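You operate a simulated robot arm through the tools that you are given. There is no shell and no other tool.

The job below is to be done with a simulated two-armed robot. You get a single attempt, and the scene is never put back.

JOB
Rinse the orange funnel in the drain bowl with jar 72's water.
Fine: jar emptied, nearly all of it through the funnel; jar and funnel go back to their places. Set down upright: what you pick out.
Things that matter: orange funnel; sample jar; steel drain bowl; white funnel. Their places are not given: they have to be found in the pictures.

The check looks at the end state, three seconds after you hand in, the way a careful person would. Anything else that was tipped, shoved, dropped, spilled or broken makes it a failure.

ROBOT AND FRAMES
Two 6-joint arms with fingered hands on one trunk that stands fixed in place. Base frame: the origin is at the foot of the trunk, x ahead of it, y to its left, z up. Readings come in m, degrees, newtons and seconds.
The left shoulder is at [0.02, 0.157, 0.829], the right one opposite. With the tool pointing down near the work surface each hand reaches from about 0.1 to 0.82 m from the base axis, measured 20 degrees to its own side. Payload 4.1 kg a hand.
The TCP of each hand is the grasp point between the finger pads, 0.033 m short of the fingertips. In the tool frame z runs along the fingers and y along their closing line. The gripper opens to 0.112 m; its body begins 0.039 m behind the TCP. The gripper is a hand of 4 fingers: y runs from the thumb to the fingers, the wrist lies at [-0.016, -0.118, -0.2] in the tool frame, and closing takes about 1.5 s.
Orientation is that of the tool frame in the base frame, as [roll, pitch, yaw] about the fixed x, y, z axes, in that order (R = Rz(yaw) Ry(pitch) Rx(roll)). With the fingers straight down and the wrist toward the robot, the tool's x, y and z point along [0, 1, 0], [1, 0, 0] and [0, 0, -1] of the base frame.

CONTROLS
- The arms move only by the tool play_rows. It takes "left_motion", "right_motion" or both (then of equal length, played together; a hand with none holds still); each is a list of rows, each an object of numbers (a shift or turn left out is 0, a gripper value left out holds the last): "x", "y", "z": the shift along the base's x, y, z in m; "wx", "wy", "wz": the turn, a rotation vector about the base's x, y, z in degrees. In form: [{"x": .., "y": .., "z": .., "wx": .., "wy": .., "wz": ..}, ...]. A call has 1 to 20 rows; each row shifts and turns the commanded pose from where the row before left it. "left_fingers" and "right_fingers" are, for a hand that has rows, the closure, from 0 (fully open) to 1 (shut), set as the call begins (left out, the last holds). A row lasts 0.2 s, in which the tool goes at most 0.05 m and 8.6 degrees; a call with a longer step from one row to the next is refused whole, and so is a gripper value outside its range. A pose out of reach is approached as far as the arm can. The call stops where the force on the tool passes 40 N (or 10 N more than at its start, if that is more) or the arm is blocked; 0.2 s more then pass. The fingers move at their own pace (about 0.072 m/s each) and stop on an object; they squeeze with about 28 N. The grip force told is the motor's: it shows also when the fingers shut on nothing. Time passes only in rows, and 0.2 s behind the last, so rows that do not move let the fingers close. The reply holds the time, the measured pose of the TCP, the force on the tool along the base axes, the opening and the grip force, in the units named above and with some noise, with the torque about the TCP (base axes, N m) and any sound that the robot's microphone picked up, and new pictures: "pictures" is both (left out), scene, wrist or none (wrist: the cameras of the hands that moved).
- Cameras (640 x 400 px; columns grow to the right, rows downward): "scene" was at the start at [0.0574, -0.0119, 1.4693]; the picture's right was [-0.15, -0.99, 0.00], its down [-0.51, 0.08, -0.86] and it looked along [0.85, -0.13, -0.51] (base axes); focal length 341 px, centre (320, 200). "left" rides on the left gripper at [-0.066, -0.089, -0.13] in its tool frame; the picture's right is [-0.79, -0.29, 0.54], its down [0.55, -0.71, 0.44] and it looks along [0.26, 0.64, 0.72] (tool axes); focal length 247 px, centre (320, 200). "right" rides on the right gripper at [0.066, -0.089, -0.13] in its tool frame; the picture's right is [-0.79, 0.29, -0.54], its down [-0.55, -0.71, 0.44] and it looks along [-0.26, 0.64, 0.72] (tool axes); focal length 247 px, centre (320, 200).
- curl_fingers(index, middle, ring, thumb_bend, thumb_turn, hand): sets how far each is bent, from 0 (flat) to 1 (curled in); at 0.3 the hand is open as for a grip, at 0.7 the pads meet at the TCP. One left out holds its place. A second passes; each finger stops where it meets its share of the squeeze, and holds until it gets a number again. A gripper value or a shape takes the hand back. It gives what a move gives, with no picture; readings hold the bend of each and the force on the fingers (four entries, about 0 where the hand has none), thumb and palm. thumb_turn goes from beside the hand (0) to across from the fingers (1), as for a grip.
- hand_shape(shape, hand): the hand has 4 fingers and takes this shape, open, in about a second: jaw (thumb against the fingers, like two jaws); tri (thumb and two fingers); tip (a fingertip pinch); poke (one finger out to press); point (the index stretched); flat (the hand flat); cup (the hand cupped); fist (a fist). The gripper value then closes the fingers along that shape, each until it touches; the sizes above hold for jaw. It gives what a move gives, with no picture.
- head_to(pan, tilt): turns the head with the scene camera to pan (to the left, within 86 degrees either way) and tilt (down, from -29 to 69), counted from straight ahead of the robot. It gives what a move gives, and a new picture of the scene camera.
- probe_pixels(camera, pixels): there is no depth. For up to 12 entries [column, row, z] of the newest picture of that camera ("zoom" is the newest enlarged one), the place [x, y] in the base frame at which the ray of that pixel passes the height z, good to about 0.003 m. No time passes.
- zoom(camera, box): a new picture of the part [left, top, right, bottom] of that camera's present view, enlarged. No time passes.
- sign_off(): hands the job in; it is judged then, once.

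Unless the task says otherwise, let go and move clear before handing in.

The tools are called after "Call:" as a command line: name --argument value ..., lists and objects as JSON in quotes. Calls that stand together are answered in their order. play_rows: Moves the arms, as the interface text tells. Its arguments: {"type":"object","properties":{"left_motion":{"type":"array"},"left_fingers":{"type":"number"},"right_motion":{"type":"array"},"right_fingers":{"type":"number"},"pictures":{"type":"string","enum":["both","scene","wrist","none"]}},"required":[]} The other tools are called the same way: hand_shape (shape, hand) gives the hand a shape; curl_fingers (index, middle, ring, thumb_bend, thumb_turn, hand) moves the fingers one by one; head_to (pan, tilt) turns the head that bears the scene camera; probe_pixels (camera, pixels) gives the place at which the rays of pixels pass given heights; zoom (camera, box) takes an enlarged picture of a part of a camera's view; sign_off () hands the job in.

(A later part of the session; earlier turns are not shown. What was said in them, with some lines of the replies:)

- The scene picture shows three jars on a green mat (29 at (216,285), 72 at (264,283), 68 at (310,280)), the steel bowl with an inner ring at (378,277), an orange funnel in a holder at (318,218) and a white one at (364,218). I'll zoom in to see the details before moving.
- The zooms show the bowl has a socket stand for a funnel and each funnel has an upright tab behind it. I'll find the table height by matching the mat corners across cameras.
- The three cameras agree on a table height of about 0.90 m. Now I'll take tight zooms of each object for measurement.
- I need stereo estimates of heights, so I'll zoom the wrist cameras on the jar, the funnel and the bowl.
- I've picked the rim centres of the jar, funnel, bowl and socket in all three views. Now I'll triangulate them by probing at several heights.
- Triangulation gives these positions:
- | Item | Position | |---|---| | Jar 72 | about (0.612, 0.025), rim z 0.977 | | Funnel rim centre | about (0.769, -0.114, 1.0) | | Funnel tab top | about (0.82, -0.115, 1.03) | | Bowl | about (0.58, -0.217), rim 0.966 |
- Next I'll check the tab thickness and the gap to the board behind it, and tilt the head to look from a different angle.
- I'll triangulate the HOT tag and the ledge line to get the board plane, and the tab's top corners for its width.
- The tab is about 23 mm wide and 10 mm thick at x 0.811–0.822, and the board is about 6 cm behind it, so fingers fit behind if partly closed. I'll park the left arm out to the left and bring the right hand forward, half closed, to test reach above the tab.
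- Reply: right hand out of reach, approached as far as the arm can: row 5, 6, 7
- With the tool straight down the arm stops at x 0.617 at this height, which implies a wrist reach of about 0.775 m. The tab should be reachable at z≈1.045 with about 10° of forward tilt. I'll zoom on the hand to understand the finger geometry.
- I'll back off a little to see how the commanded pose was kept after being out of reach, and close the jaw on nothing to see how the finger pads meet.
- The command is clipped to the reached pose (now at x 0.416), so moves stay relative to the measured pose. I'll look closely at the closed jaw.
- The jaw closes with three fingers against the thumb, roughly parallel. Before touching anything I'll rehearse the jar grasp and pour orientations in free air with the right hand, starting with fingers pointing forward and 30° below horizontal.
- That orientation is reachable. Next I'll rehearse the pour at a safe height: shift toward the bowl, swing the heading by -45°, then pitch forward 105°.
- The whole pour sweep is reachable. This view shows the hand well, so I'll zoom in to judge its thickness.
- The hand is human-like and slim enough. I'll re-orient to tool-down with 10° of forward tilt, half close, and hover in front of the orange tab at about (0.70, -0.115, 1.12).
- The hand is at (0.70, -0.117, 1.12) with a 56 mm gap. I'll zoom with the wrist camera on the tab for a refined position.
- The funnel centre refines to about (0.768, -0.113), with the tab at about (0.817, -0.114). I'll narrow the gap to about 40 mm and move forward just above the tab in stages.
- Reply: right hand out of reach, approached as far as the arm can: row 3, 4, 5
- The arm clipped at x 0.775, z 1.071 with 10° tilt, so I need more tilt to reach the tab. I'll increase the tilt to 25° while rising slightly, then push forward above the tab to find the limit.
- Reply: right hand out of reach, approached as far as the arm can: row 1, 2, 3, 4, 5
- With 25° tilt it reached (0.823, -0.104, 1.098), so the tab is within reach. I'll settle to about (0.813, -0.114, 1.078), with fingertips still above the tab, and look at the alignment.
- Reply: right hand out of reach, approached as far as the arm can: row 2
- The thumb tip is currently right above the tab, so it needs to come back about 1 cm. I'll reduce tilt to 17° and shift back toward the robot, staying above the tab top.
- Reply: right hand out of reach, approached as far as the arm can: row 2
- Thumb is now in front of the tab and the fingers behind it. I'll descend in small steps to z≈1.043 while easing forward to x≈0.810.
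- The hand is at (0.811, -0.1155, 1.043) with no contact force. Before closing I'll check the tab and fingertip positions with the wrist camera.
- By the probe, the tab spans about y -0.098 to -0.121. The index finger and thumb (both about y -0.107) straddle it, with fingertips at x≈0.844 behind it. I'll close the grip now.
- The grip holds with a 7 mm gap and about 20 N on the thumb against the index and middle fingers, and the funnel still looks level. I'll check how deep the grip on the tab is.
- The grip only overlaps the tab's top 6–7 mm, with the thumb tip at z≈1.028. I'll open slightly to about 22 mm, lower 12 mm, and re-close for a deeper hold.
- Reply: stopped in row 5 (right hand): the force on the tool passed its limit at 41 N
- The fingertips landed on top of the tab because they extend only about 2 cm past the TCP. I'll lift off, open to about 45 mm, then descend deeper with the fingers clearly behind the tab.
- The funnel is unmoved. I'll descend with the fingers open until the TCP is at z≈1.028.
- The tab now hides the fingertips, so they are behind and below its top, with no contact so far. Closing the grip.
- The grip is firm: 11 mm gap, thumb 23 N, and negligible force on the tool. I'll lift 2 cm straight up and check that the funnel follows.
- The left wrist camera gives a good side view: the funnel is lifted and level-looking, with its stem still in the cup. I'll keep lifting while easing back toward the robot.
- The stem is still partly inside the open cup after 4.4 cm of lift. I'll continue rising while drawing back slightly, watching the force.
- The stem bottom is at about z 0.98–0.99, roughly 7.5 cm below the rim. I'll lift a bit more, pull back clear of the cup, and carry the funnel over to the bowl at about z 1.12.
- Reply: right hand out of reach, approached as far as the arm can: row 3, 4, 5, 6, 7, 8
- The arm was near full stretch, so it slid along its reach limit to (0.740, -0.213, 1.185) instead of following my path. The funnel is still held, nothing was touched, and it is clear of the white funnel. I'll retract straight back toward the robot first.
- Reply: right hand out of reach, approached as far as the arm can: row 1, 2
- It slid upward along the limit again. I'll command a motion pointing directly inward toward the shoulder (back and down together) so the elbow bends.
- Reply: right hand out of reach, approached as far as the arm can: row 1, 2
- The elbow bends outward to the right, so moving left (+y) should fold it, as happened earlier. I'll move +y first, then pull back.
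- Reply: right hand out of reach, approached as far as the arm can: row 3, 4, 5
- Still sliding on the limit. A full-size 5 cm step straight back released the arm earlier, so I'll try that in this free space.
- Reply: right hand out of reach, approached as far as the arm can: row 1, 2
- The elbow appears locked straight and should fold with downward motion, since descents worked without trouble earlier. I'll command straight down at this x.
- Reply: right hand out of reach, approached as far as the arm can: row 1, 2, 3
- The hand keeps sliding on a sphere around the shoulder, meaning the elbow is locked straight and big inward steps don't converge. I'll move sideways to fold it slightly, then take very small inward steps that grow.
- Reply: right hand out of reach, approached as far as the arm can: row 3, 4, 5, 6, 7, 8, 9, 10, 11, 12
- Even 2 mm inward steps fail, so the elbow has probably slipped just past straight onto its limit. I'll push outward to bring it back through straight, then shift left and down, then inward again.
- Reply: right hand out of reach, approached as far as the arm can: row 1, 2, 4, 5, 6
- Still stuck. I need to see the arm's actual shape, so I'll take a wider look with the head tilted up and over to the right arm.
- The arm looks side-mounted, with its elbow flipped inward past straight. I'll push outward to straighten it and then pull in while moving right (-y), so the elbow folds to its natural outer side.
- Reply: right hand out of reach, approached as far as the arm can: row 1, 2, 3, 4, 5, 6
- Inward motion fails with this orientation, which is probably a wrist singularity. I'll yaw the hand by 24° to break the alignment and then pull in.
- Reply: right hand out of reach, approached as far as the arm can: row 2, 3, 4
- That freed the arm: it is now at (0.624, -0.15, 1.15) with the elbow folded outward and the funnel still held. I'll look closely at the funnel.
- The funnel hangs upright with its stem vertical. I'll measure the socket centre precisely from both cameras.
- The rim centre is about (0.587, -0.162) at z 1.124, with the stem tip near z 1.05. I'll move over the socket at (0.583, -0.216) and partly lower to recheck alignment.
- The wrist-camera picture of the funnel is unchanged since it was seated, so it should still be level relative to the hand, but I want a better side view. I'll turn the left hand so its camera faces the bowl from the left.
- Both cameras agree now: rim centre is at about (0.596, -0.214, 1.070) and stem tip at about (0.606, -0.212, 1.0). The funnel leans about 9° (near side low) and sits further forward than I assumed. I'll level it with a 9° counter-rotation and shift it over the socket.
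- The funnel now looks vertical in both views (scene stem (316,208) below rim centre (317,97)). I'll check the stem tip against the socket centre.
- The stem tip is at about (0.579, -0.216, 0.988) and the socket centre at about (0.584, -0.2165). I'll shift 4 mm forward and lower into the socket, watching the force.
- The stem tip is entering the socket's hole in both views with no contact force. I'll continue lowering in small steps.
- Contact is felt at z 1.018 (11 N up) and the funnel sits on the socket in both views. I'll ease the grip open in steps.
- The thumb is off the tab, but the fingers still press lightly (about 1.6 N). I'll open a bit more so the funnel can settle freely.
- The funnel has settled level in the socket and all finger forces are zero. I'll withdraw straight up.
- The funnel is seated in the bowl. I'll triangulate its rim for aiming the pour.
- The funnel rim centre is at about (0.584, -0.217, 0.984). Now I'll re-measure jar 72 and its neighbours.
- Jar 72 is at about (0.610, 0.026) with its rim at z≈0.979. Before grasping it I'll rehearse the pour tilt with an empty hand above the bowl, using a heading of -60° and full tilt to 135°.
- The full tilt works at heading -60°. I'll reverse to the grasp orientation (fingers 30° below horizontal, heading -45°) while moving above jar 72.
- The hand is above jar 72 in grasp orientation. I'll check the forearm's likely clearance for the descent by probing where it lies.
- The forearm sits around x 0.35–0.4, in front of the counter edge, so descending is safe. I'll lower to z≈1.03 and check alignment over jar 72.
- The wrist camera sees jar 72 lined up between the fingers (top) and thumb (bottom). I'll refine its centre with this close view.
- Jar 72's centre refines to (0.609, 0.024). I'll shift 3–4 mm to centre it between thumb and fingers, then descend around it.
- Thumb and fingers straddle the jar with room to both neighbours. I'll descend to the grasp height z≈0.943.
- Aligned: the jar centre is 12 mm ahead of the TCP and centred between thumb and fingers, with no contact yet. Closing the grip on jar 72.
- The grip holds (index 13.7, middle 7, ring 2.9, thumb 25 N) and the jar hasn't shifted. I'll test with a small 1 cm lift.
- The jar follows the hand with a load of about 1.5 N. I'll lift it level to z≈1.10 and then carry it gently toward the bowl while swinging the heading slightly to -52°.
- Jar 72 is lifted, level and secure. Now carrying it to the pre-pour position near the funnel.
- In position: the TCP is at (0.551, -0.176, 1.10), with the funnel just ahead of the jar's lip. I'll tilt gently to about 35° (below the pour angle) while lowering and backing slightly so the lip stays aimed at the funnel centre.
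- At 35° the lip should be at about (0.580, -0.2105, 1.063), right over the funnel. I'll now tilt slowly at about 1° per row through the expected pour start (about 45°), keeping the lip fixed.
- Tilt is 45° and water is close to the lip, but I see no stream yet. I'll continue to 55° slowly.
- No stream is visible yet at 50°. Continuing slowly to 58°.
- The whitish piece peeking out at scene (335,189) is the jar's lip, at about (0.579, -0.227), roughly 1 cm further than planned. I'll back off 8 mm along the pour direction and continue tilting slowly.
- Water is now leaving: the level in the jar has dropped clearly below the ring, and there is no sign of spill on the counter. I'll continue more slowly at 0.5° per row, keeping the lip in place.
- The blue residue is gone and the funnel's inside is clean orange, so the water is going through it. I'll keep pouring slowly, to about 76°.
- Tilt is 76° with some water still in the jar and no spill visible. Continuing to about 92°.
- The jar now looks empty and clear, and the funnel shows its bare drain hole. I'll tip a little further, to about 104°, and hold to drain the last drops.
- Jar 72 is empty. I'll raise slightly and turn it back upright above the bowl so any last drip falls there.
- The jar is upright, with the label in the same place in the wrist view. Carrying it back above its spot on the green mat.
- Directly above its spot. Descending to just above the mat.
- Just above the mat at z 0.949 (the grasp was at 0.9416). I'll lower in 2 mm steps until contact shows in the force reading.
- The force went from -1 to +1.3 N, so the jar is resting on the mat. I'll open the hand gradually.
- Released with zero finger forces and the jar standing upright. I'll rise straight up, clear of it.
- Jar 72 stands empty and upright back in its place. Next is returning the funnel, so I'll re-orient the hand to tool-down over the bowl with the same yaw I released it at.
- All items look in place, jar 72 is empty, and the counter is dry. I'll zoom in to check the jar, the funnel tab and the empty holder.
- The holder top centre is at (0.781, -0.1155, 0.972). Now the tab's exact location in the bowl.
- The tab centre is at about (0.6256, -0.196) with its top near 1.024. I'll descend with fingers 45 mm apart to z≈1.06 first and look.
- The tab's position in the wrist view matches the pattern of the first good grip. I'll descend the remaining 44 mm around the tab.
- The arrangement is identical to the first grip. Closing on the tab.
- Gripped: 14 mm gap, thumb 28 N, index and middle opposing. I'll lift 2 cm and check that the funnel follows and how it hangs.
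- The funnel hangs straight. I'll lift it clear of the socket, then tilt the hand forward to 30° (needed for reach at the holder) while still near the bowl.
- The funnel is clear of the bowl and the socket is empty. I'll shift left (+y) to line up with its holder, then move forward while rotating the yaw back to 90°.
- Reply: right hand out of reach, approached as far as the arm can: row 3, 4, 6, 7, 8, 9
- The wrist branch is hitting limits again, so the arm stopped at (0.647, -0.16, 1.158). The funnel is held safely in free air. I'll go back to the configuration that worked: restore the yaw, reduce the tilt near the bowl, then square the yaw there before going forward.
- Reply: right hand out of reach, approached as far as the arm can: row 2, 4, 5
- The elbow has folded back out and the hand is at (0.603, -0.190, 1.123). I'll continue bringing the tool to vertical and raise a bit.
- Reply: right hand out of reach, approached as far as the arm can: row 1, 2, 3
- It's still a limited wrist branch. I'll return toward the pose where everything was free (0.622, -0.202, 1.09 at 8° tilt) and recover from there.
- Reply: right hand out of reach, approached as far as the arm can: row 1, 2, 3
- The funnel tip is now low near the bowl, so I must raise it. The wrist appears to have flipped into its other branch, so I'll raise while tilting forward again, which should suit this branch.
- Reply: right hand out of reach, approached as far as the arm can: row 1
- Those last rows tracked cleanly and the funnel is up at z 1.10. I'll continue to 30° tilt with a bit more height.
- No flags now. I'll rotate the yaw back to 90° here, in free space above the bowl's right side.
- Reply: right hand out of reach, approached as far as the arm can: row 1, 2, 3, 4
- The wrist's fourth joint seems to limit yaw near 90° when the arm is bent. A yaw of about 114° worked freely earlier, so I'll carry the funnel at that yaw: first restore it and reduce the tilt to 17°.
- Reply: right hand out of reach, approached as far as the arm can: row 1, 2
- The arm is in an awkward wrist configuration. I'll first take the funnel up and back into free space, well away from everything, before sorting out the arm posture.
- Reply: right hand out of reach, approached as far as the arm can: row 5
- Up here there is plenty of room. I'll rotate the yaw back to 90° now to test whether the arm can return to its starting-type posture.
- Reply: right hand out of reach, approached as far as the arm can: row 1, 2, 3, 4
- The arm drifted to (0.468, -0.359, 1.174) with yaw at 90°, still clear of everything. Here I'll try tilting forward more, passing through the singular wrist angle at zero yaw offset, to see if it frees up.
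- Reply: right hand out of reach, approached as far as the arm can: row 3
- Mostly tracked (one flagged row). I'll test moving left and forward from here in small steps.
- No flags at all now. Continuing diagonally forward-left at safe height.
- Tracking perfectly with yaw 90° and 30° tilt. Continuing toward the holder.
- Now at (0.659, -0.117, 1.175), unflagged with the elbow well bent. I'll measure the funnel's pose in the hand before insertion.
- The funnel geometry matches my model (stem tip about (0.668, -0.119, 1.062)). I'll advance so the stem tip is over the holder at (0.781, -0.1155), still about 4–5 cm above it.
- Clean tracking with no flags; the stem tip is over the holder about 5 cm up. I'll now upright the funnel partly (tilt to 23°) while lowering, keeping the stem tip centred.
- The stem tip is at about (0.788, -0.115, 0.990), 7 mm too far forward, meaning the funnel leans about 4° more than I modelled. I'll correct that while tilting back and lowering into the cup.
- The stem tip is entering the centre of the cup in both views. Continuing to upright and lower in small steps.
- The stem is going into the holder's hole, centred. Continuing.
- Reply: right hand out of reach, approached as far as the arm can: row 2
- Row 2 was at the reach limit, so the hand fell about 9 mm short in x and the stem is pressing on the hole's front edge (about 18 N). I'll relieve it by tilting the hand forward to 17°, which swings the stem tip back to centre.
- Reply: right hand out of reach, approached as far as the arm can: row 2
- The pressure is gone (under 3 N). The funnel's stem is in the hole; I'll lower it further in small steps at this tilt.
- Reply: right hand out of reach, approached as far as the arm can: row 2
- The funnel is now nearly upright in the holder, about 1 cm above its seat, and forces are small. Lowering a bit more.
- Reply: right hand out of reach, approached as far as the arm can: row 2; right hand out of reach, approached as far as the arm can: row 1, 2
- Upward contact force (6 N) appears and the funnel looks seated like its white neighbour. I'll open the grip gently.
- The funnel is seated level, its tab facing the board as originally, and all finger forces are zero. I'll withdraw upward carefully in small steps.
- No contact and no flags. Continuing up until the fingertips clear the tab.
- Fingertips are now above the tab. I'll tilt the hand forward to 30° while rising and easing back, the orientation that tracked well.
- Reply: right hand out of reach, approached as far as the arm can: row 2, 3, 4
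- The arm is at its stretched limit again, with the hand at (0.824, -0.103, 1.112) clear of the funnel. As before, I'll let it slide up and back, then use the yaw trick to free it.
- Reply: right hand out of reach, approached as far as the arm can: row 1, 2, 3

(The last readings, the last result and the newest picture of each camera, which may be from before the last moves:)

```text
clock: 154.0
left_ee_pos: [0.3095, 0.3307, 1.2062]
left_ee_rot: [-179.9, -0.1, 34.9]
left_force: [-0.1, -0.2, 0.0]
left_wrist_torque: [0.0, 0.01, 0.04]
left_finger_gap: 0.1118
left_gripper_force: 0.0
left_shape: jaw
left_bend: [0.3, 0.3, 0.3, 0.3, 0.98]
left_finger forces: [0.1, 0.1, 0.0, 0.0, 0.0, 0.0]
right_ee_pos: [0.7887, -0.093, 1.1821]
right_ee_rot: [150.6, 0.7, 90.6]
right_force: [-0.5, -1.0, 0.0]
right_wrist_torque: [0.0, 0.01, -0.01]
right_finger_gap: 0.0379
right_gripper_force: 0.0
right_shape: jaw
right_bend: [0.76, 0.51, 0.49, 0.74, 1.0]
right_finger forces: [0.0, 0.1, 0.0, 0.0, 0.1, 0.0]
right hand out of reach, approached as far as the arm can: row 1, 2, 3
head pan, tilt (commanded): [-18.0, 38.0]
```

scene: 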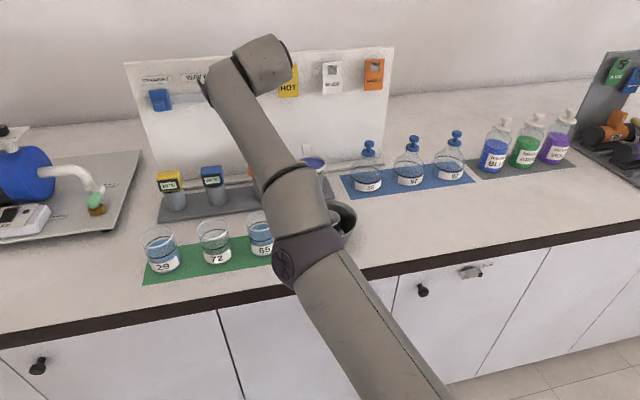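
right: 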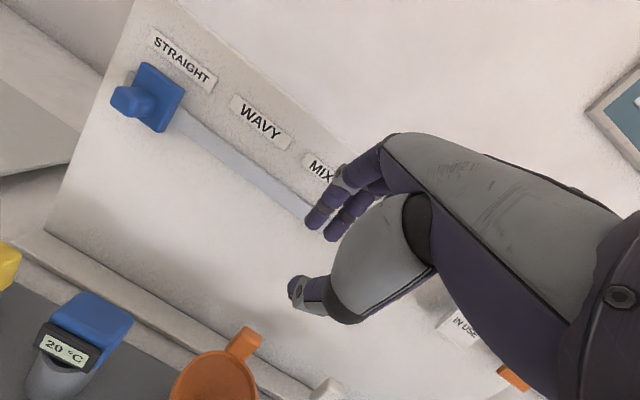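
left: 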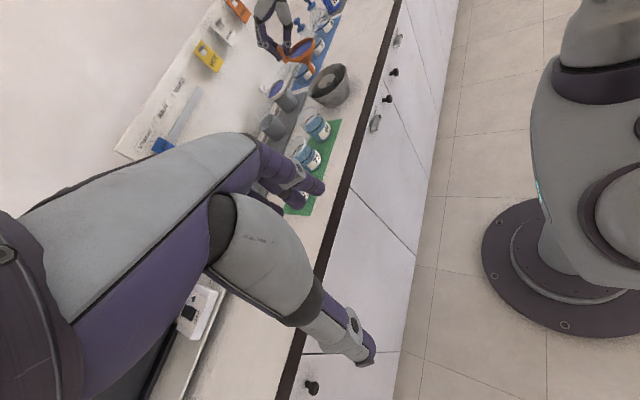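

I'll apply the yaw of +24° and then pull back toward the robot.

Call:
play_rows --right_motion '[{"wz": 8}, {"wz": 8}, {"wz": 8}, {"x": -0.03}, {"x": -0.03}, {"x": -0.03}, {}]'

```text
clock: 155.6
left_ee_pos: [0.3108, 0.3311, 1.2075]
left_ee_rot: [180.0, 0.0, 34.9]
left_force: [-0.3, -0.4, -0.9]
left_wrist_torque: [0.01, 0.0, 0.01]
left_finger_gap: 0.112
left_gripper_force: 0.0
left_shape: jaw
left_bend: [0.3, 0.3, 0.3, 0.3, 0.98]
left_finger forces: [0.0, 0.0, 0.1, 0.0, 0.1, 0.0]
right_ee_pos: [0.684, -0.0954, 1.1755]
right_ee_rot: [150.2, 0.7, 114.6]
right_force: [-0.7, -0.2, 0.5]
right_wrist_torque: [0.01, -0.04, -0.03]
right_finger_gap: 0.0379
right_gripper_force: 0.0
right_shape: jaw
right_bend: [0.76, 0.51, 0.49, 0.73, 1.0]
right_finger forces: [0.0, 0.0, 0.0, 0.0, 0.0, 0.0]
right hand out of reach, approached as far as the arm can: row 3, 4
head pan, tilt (commanded): [-18.0, 38.0]
```

scene: 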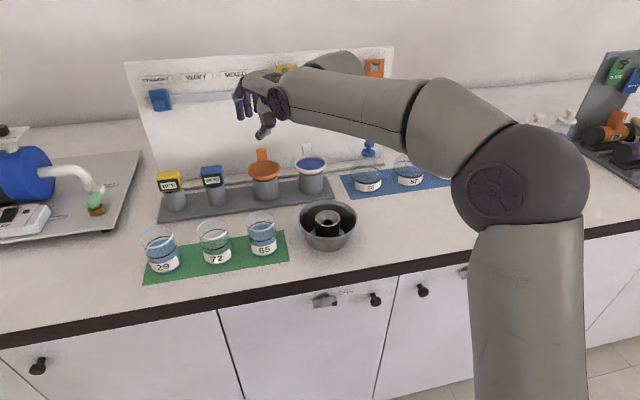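
right: 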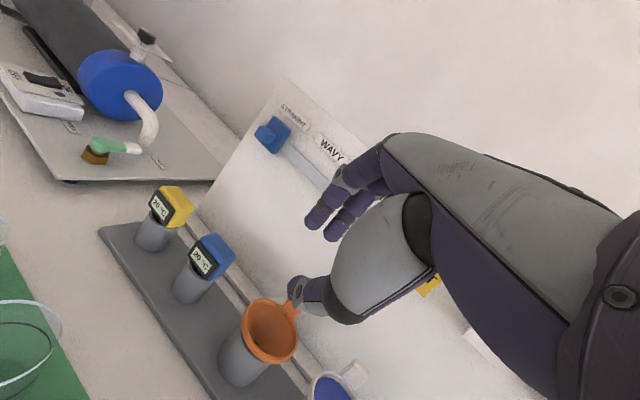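

Freed, with a clear view: the funnel is in its holder beside the white one, and all other items look untouched. I'll retreat the right hand back and up, away from the work area.

Call:
play_rows --right_motion '[{"x": -0.03, "y": -0.015, "z": 0.01}, {"x": -0.035, "y": -0.02, "z": 0.012}, {"x": -0.035, "y": -0.02, "z": 0.012}, {"x": -0.035, "y": -0.02, "z": 0.012}, {"x": -0.035, "y": -0.02, "z": 0.012}, {"x": -0.035, "y": -0.02, "z": 0.01}, {}]'

Call:
zoom --camera "scene" --box '[215, 130, 345, 220]'

Call:
zoom --camera "scene" --box '[120, 190, 370, 300]'

Call:
zoom --camera "left" --box '[240, 80, 310, 150]'

```text
clock: 157.2
left_ee_pos: [0.311, 0.3314, 1.2057]
left_ee_rot: [179.9, 0.0, 34.9]
left_force: [0.2, -0.1, 0.4]
left_wrist_torque: [0.01, 0.0, 0.02]
left_finger_gap: 0.1119
left_gripper_force: 0.0
left_shape: jaw
left_bend: [0.3, 0.3, 0.3, 0.3, 0.98]
left_finger forces: [0.1, 0.0, 0.0, 0.0, 0.0, 0.0]
right_ee_pos: [0.4801, -0.2104, 1.2446]
right_ee_rot: [150.4, 0.6, 114.6]
right_force: [0.7, 0.8, -0.1]
right_wrist_torque: [0.03, 0.0, 0.01]
right_finger_gap: 0.038
right_gripper_force: 0.0
right_shape: jaw
right_bend: [0.76, 0.51, 0.49, 0.73, 1.0]
right_finger forces: [0.0, 0.0, 0.0, 0.0, 0.0, 0.1]
head pan, tilt (commanded): [-18.0, 38.0]
```

scene: 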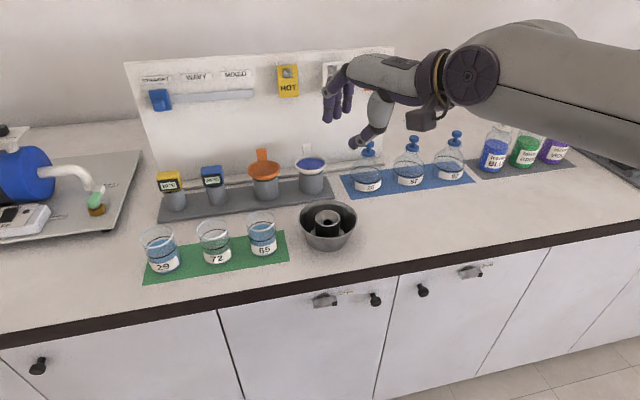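
right: 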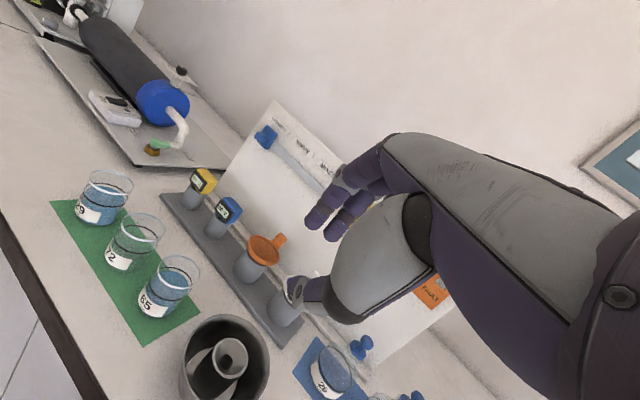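

```text
4.44 times, centred on (280, 175) of scene
```

zoom: 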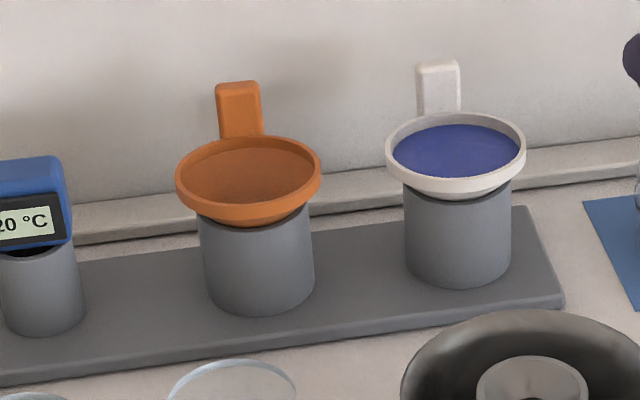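

```text
2.56 times, centred on (245, 245) of scene
```

zoom: 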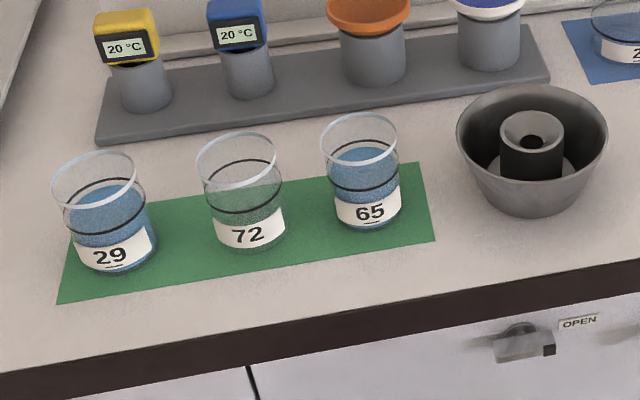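

```text
5.71 times, centred on (275, 115) of left
```

zoom: 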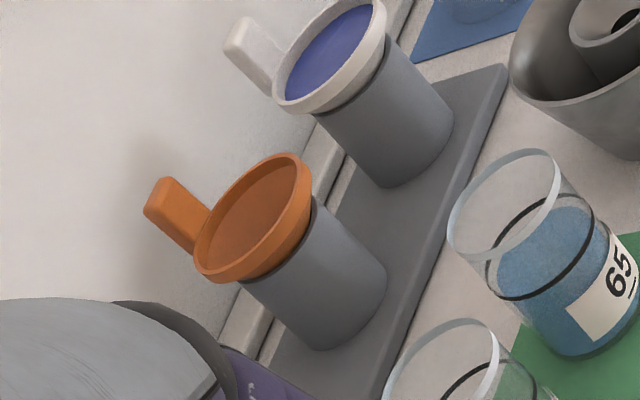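

The funnel sits in its holder much like the white one, jar 72 is empty in place, and there are no spills. I'll zoom closer to verify the funnel is level and fully seated compared with its neighbour.

Call:
zoom --camera "scene" --box '[240, 140, 290, 205]'

Call:
zoom --camera "scene" --box '[287, 135, 337, 200]'

Call:
zoom --camera "right" --box '[225, 220, 305, 300]'

Call:
zoom --camera "left" --box '[250, 95, 290, 135]'

```text
6.15 times, centred on (265, 172) of scene
```

zoom: 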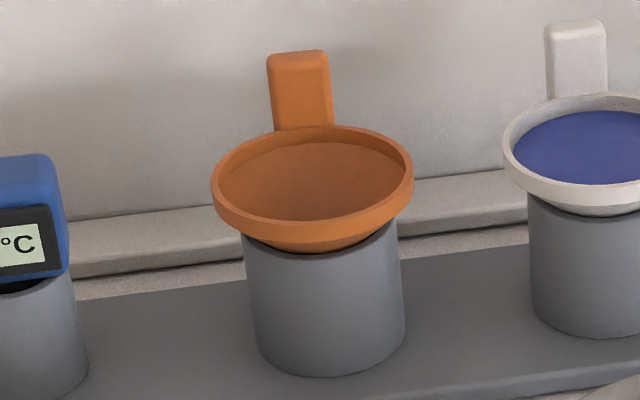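

```text
6.15 times, centred on (312, 168) of scene
```

zoom: 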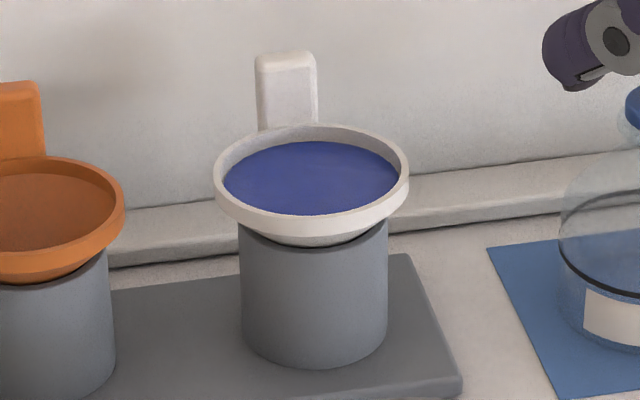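

```text
5.00 times, centred on (265, 260) of right
```

zoom: 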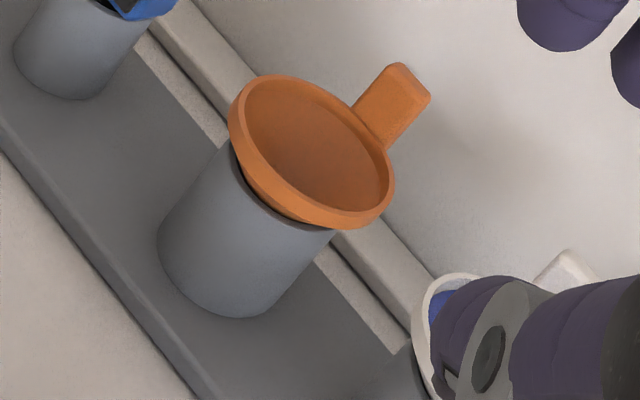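

```text
10.00 times, centred on (270, 115) of left
```

zoom: 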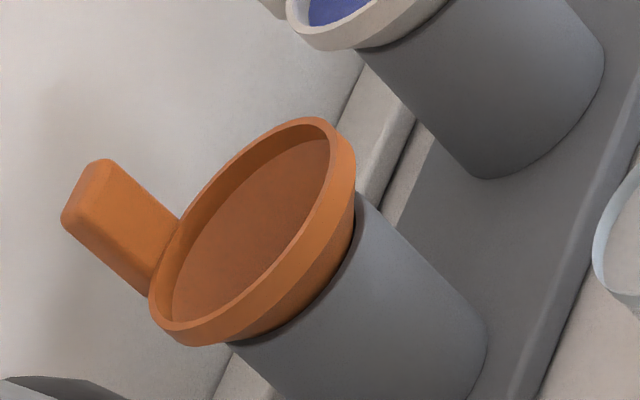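

Call:
probe_pixels --camera "scene" --pixels '[[263.9, 167.7, 0.98], [263.9, 167.7, 0.99], [263.9, 167.7, 1.0]]'

Call:
probe_pixels --camera "left" --pixels '[[263.2, 118.2, 0.98], [263.2, 118.2, 0.99], [263.2, 118.2, 1.0]]'

Call:
head_to --pan -8.5 --tilt 30.8

```text
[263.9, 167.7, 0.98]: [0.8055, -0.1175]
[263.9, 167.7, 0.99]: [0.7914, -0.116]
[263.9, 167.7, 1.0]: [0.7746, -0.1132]
```

```text
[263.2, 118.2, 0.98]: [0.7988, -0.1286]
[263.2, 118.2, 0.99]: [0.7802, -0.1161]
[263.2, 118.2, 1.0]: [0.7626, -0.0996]
```

```text
clock: 157.9
left_ee_pos: [0.3103, 0.3315, 1.2074]
left_ee_rot: [-180.0, 0.1, 34.9]
left_force: [-0.5, 0.3, -0.3]
left_wrist_torque: [-0.01, -0.02, 0.0]
left_finger_gap: 0.1115
left_gripper_force: 0.1
left_shape: jaw
left_bend: [0.3, 0.3, 0.3, 0.3, 0.98]
left_finger forces: [0.0, 0.1, 0.1, 0.1, 0.0, 0.0]
right_ee_pos: [0.4811, -0.2093, 1.2439]
right_ee_rot: [150.4, 0.7, 114.4]
right_force: [0.6, -0.7, 0.4]
right_wrist_torque: [-0.03, -0.03, 0.01]
right_finger_gap: 0.0378
right_gripper_force: 0.0
right_shape: jaw
right_bend: [0.76, 0.51, 0.49, 0.73, 1.0]
right_finger forces: [0.1, 0.0, 0.0, 0.0, 0.1, 0.0]
head pan, tilt (commanded): [-8.5, 30.8]
```

scene: 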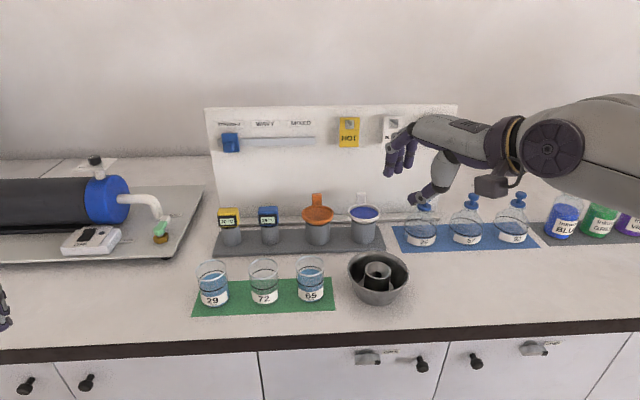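

The head is now at its starting view, so I can compare directly with the first pictures using the same zoom windows.

Call:
zoom --camera "scene" --box '[280, 185, 400, 260]'

Call:
zoom --camera "scene" --box '[190, 180, 420, 324]'

Call:
zoom --camera "scene" --box '[224, 250, 304, 310]'

```text
5.33 times, centred on (340, 222) of scene
```

zoom: 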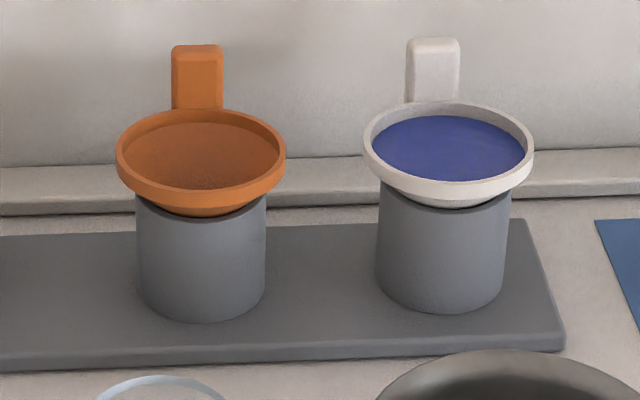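

```text
2.78 times, centred on (305, 252) of scene
```

zoom: 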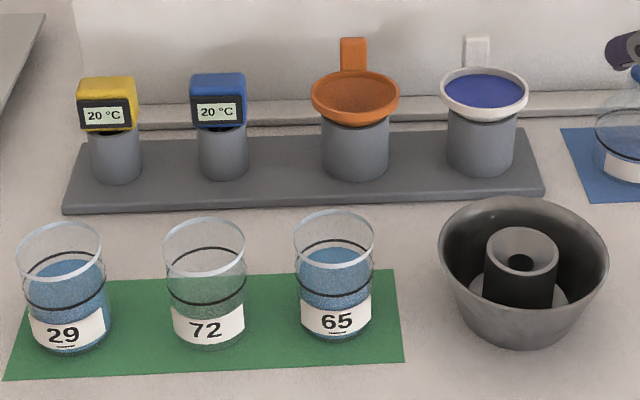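

```text
6.67 times, centred on (264, 280) of scene
```

zoom: 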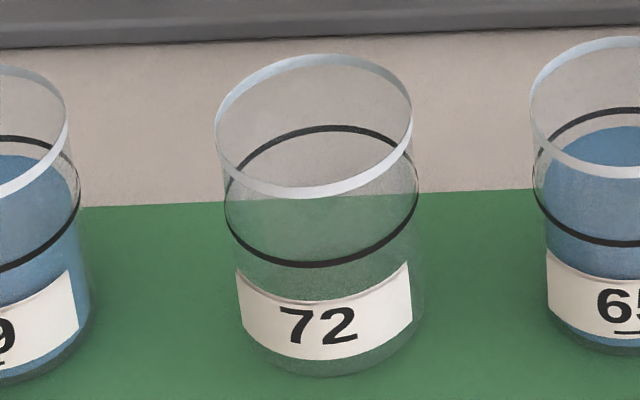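

Compared with the first pictures, everything matches except jar 29, which seems shifted slightly left. I'll quantify it with a close look in the same view.

Call:
probe_pixels --camera "scene" --pixels '[[213.8, 270, 0.978], [211.1, 269.4, 0.978], [263.25, 268.75, 0.978], [310.6, 266.4, 0.978]]'

Call:
zoom --camera "scene" --box '[180, 245, 260, 315]'

Call:
zoom --camera "right" --box '[30, 150, 230, 350]'

```text
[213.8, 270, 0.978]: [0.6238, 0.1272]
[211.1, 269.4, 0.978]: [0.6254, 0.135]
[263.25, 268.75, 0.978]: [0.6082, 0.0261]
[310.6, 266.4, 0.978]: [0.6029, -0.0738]
```

```text
5.71 times, centred on (220, 280) of scene
```

zoom: 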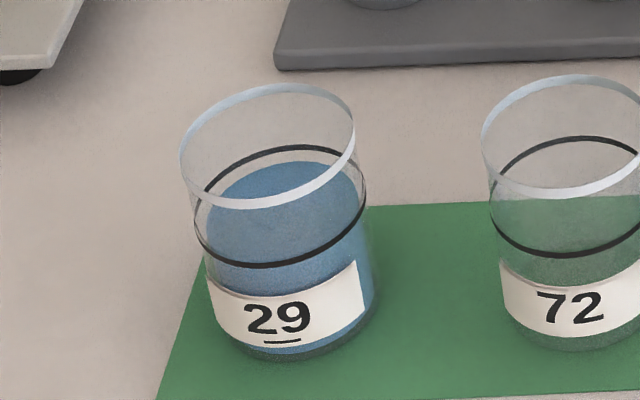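

```text
2.00 times, centred on (130, 250) of right
```

zoom: 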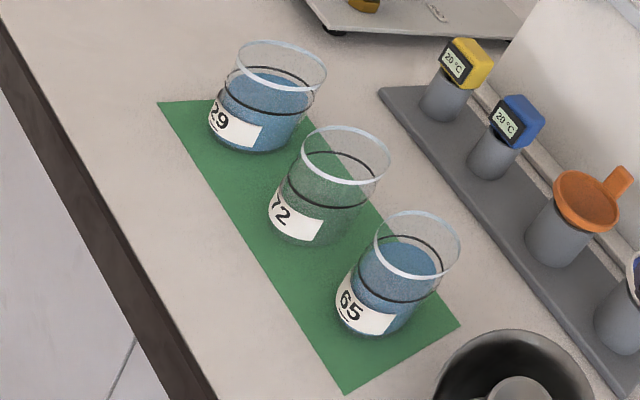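

Call:
probe_pixels --camera "right" --pixels '[[111, 183, 0.978], [143, 227.5, 0.978], [177.5, 268, 0.978]]'

Call:
zoom --camera "right" --box '[80, 160, 150, 230]'

```text
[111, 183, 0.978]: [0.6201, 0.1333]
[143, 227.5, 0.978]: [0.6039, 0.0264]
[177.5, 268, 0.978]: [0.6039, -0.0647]
```

```text
5.71 times, centred on (115, 195) of right
```

zoom: 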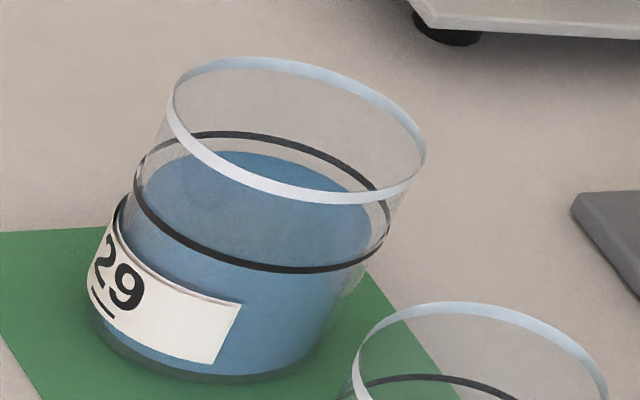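

Jar 29 sits about 5 mm from where it started, upright and still full on its mat. The rack, white funnel, bowl, thermometers and jar 65 line up with the first pictures. Jar 72 is empty and upright in its place, the rinsed orange funnel is back level in its holder, and both hands are empty and clear, so I'm handing in.

Call:
sign_off

```text
The job is handed in.
```

The orange funnel was rinsed in the drain bowl with all of jar 72's water, and both are back in their places. Two small things are off: a slight shift of jar 29 and a slight turn of the funnel.

- **Rinse:** I poured jar 72 slowly with its lip held over the funnel. The blue residue washed out and the funnel ended up clean orange inside. I saw no water anywhere outside the bowl, though my view of the stream itself was partly blocked.
- **Jar 72:** It is empty, upright and back on its spot on the green mat.
- **Orange funnel:** It is seated level in its holder, with its tab turned about 5° from how it started.
- **Jar 29:** My hand nudged it while reaching for jar 72. It sits about 5 to 8 mm left of where it began, upright and still full. I left it rather than risk a spill moving it back.
- **Everything else:** The white funnel, bowl, rack, thermometers and jar 65 match the starting pictures.
- **Contact:** While I was putting the funnel back, its stem briefly pressed on the holder with about 18 N, but the rack did not move.

Both hands are empty and clear of the work area.
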